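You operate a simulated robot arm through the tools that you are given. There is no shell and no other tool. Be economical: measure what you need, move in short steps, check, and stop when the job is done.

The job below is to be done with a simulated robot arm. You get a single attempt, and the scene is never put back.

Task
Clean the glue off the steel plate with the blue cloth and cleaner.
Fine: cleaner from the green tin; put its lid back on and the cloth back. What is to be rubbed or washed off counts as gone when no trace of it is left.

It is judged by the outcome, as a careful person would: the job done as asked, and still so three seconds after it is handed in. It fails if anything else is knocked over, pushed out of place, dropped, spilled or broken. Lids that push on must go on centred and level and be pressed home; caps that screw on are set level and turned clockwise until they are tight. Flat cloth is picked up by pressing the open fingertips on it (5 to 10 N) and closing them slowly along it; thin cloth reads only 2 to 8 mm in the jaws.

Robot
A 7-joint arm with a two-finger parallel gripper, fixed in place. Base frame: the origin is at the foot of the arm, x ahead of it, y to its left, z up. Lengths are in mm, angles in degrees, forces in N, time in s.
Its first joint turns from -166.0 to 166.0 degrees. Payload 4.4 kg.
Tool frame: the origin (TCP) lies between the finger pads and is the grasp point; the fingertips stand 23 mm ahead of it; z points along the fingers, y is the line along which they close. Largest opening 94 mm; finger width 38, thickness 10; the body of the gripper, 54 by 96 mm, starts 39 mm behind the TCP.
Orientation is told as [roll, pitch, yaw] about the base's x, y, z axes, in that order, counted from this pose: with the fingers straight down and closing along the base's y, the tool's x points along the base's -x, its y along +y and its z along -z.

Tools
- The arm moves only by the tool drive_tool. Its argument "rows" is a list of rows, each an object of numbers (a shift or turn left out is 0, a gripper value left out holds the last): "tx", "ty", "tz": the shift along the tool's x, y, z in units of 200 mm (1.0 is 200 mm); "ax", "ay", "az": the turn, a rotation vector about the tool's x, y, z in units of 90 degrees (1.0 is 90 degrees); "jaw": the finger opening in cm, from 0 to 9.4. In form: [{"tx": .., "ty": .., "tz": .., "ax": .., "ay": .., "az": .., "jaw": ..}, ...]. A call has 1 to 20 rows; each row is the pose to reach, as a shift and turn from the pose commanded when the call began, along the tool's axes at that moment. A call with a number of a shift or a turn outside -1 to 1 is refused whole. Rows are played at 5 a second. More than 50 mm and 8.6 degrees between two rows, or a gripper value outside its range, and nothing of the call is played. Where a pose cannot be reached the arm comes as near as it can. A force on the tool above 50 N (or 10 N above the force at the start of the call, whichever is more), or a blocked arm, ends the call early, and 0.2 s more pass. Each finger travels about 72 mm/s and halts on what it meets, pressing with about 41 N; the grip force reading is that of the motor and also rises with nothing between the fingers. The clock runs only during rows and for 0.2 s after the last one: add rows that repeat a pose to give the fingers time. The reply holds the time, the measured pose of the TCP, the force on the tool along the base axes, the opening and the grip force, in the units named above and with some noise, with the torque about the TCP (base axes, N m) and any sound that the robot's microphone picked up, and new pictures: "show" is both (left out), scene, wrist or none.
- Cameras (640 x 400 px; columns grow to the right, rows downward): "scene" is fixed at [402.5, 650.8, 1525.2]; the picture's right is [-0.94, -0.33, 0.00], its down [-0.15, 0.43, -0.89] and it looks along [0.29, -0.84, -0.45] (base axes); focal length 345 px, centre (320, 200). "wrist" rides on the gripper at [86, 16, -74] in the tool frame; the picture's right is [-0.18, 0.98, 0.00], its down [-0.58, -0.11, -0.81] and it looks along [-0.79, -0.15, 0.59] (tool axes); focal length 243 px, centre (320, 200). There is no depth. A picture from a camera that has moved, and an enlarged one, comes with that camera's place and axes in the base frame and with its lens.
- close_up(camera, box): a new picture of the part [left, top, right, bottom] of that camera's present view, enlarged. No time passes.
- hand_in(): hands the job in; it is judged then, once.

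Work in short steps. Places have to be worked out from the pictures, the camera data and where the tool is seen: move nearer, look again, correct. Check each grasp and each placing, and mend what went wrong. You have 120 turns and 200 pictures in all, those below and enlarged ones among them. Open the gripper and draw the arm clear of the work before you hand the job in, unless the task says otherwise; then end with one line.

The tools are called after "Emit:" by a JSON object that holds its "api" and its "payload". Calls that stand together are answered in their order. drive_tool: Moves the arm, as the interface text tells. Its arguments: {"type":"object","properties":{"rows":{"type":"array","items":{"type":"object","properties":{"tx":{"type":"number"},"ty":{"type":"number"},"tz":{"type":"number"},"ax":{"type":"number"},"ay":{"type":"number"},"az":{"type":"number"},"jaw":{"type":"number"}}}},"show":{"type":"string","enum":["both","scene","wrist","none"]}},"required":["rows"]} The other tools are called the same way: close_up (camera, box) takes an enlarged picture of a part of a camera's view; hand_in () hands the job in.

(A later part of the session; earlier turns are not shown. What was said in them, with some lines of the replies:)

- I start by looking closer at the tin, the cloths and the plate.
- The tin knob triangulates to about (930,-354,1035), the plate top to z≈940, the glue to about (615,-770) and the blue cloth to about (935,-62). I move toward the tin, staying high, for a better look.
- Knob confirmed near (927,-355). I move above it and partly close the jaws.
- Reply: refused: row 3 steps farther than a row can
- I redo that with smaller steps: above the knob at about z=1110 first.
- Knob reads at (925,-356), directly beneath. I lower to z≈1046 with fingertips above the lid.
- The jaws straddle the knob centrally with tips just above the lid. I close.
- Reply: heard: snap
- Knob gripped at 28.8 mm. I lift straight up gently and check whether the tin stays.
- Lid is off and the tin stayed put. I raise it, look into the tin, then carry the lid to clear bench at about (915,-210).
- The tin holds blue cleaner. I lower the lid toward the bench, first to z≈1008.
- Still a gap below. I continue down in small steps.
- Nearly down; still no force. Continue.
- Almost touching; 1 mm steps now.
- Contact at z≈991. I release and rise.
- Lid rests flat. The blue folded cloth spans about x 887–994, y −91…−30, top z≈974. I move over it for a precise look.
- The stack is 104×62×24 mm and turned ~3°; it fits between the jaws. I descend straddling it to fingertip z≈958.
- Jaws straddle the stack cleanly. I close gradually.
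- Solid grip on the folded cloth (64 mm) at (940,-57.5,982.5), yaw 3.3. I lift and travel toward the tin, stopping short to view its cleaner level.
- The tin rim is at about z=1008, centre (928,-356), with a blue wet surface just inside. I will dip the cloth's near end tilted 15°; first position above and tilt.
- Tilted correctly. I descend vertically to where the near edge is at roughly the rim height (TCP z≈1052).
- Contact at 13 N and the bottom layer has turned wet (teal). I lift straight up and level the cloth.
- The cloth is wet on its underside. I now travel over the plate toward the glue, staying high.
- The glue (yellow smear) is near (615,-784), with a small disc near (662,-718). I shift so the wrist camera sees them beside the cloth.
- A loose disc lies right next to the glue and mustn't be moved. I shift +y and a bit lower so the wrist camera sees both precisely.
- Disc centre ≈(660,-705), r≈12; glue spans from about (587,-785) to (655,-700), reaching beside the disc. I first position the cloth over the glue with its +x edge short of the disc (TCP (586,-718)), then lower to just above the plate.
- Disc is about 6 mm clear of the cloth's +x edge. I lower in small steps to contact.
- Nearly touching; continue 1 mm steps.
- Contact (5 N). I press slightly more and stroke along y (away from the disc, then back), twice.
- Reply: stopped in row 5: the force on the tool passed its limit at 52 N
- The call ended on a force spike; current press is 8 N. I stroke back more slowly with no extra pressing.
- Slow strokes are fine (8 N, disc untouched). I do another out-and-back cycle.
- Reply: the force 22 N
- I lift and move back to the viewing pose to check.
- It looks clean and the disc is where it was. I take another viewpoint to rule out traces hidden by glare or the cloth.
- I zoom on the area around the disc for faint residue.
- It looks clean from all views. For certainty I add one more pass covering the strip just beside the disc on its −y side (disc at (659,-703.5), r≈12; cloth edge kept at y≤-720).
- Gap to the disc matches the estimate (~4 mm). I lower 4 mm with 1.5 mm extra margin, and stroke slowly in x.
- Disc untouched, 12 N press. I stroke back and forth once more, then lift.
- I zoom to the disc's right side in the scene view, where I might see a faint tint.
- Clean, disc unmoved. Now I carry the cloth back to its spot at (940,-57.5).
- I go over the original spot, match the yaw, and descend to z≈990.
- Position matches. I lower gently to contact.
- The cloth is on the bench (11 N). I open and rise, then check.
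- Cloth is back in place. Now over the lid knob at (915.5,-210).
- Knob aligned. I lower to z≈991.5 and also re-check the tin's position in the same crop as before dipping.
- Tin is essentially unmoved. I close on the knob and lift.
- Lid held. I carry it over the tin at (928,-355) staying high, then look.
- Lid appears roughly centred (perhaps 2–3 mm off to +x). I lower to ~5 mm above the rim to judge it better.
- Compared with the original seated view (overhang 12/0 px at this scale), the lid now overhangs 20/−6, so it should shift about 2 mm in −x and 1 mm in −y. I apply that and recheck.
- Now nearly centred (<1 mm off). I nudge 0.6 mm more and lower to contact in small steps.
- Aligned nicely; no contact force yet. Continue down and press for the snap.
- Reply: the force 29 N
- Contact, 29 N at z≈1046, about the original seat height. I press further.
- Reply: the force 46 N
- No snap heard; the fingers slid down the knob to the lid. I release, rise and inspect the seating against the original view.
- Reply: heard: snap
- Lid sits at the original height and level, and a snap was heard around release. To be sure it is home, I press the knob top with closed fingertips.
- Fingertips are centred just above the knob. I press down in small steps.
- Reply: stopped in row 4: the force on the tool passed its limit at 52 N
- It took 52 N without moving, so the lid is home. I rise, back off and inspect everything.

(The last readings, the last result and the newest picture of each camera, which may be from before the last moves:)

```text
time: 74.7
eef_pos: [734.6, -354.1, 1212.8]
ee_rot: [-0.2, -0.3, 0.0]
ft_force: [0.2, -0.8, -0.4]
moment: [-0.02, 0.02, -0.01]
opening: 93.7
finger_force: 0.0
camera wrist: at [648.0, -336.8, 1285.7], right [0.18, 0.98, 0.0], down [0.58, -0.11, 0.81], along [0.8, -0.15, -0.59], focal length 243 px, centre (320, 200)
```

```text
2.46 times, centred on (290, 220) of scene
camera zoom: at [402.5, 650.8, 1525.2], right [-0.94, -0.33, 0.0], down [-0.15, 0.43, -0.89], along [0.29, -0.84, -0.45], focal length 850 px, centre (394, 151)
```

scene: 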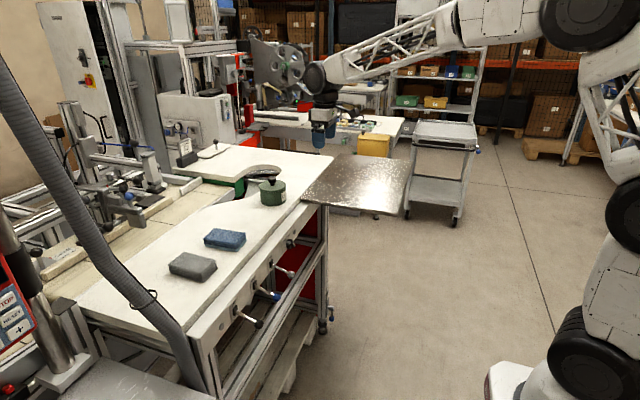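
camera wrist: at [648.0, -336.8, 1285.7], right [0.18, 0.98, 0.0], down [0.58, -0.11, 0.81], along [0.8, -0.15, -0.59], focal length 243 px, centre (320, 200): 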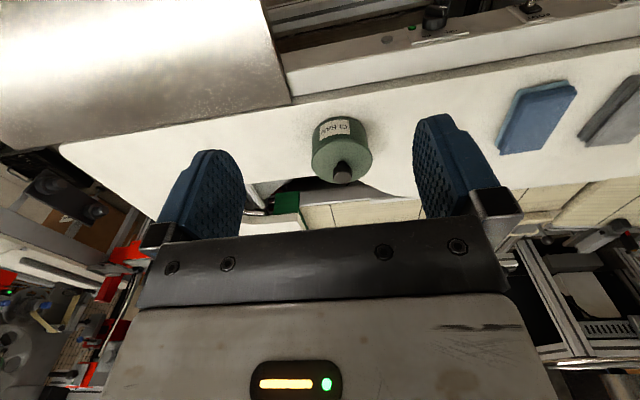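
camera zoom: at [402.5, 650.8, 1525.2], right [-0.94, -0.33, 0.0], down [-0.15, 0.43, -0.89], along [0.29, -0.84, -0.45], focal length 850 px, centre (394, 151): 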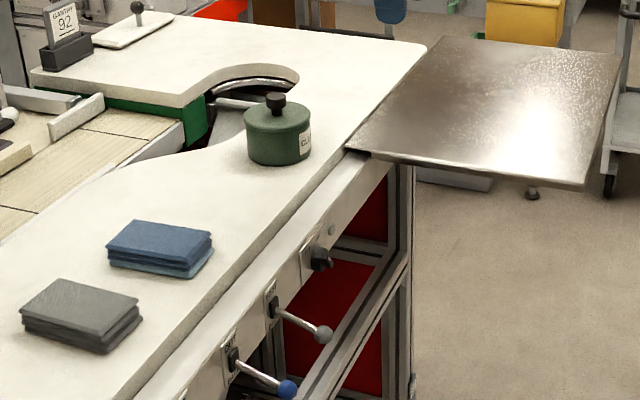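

Lid is centred, level and home; cloth is back. One last unobstructed check of the plate.

Emit:
{"api": "drive_tool", "payload": {"rows": [{"tx": 0.2, "ty": -0.1}, {"tx": 0.4, "ty": -0.2}, {"tx": 0.6, "ty": -0.35}, {"tx": 0.75, "ty": -0.55}, {"tx": 0.9, "ty": -0.75}, {"tx": 0.95, "ty": -0.95}, {"tx": 0.95, "ty": -0.95}], "show": "wrist"}}

Emit:
{"api": "close_up", "payload": {"camera": "wrist", "box": [120, 0, 360, 150]}}

Emit:
{"api": "close_up", "payload": {"camera": "scene", "box": [350, 155, 400, 185]}}

```text
time: 76.3
eef_pos: [545.4, -543.7, 1215.9]
ee_rot: [-0.2, -0.3, 0.0]
ft_force: [-0.1, 0.6, 0.3]
moment: [0.0, 0.02, -0.01]
opening: 94.0
finger_force: 0.1
camera wrist: at [457.8, -526.0, 1288.2], right [0.18, 0.98, 0.0], down [0.58, -0.11, 0.81], along [0.8, -0.15, -0.59], focal length 243 px, centre (320, 200)
```

wrist: 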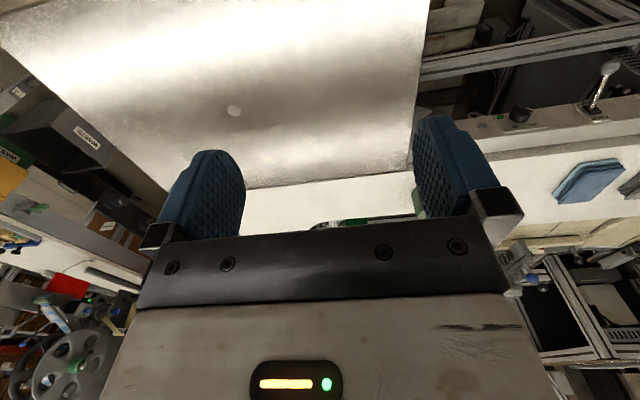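

```text
2.67 times, centred on (240, 75) of wrist
camera zoom: at [457.8, -526.0, 1288.2], right [0.18, 0.98, 0.0], down [0.58, -0.11, 0.81], along [0.8, -0.15, -0.59], focal length 647 px, centre (533, 533)
```

zoom: 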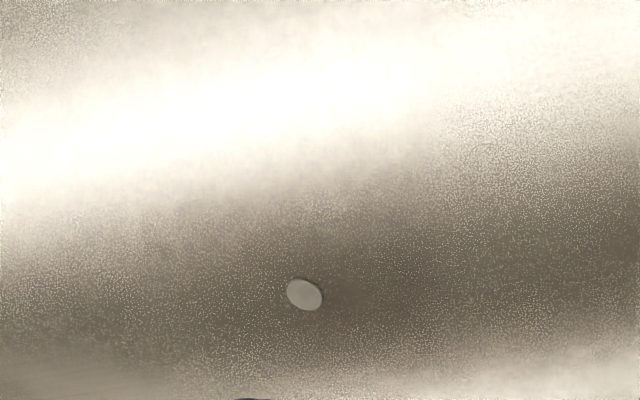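

```text
12.80 times, centred on (375, 170) of scene
camera zoom: at [402.5, 650.8, 1525.2], right [-0.94, -0.33, 0.0], down [-0.15, 0.43, -0.89], along [0.29, -0.84, -0.45], focal length 4418 px, centre (-384, 584)
```

zoom: 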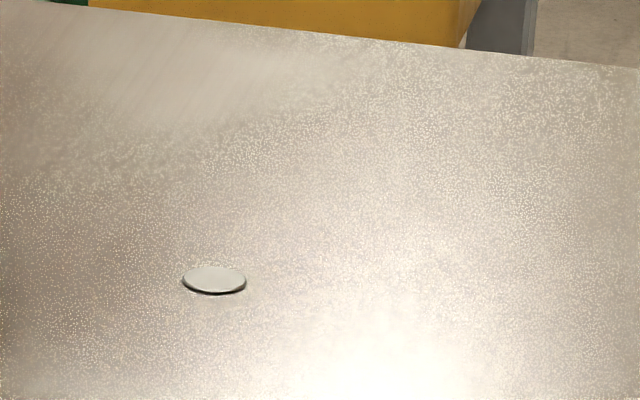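

The plate shows no trace of glue, the disc is exactly where it was, and the arm is clear with its gripper open. I hand in.

Emit:
{"api": "hand_in", "payload": {}}

```text
The job is handed in.
```

I wiped the glue off the steel plate with the blue cloth and cleaner from the green tin; no trace shows in any view. The tin's lid is back on, centred and pressed home. The cloth is back in its place, with its bottom layer still wet, and the loose disc beside the glue did not move.
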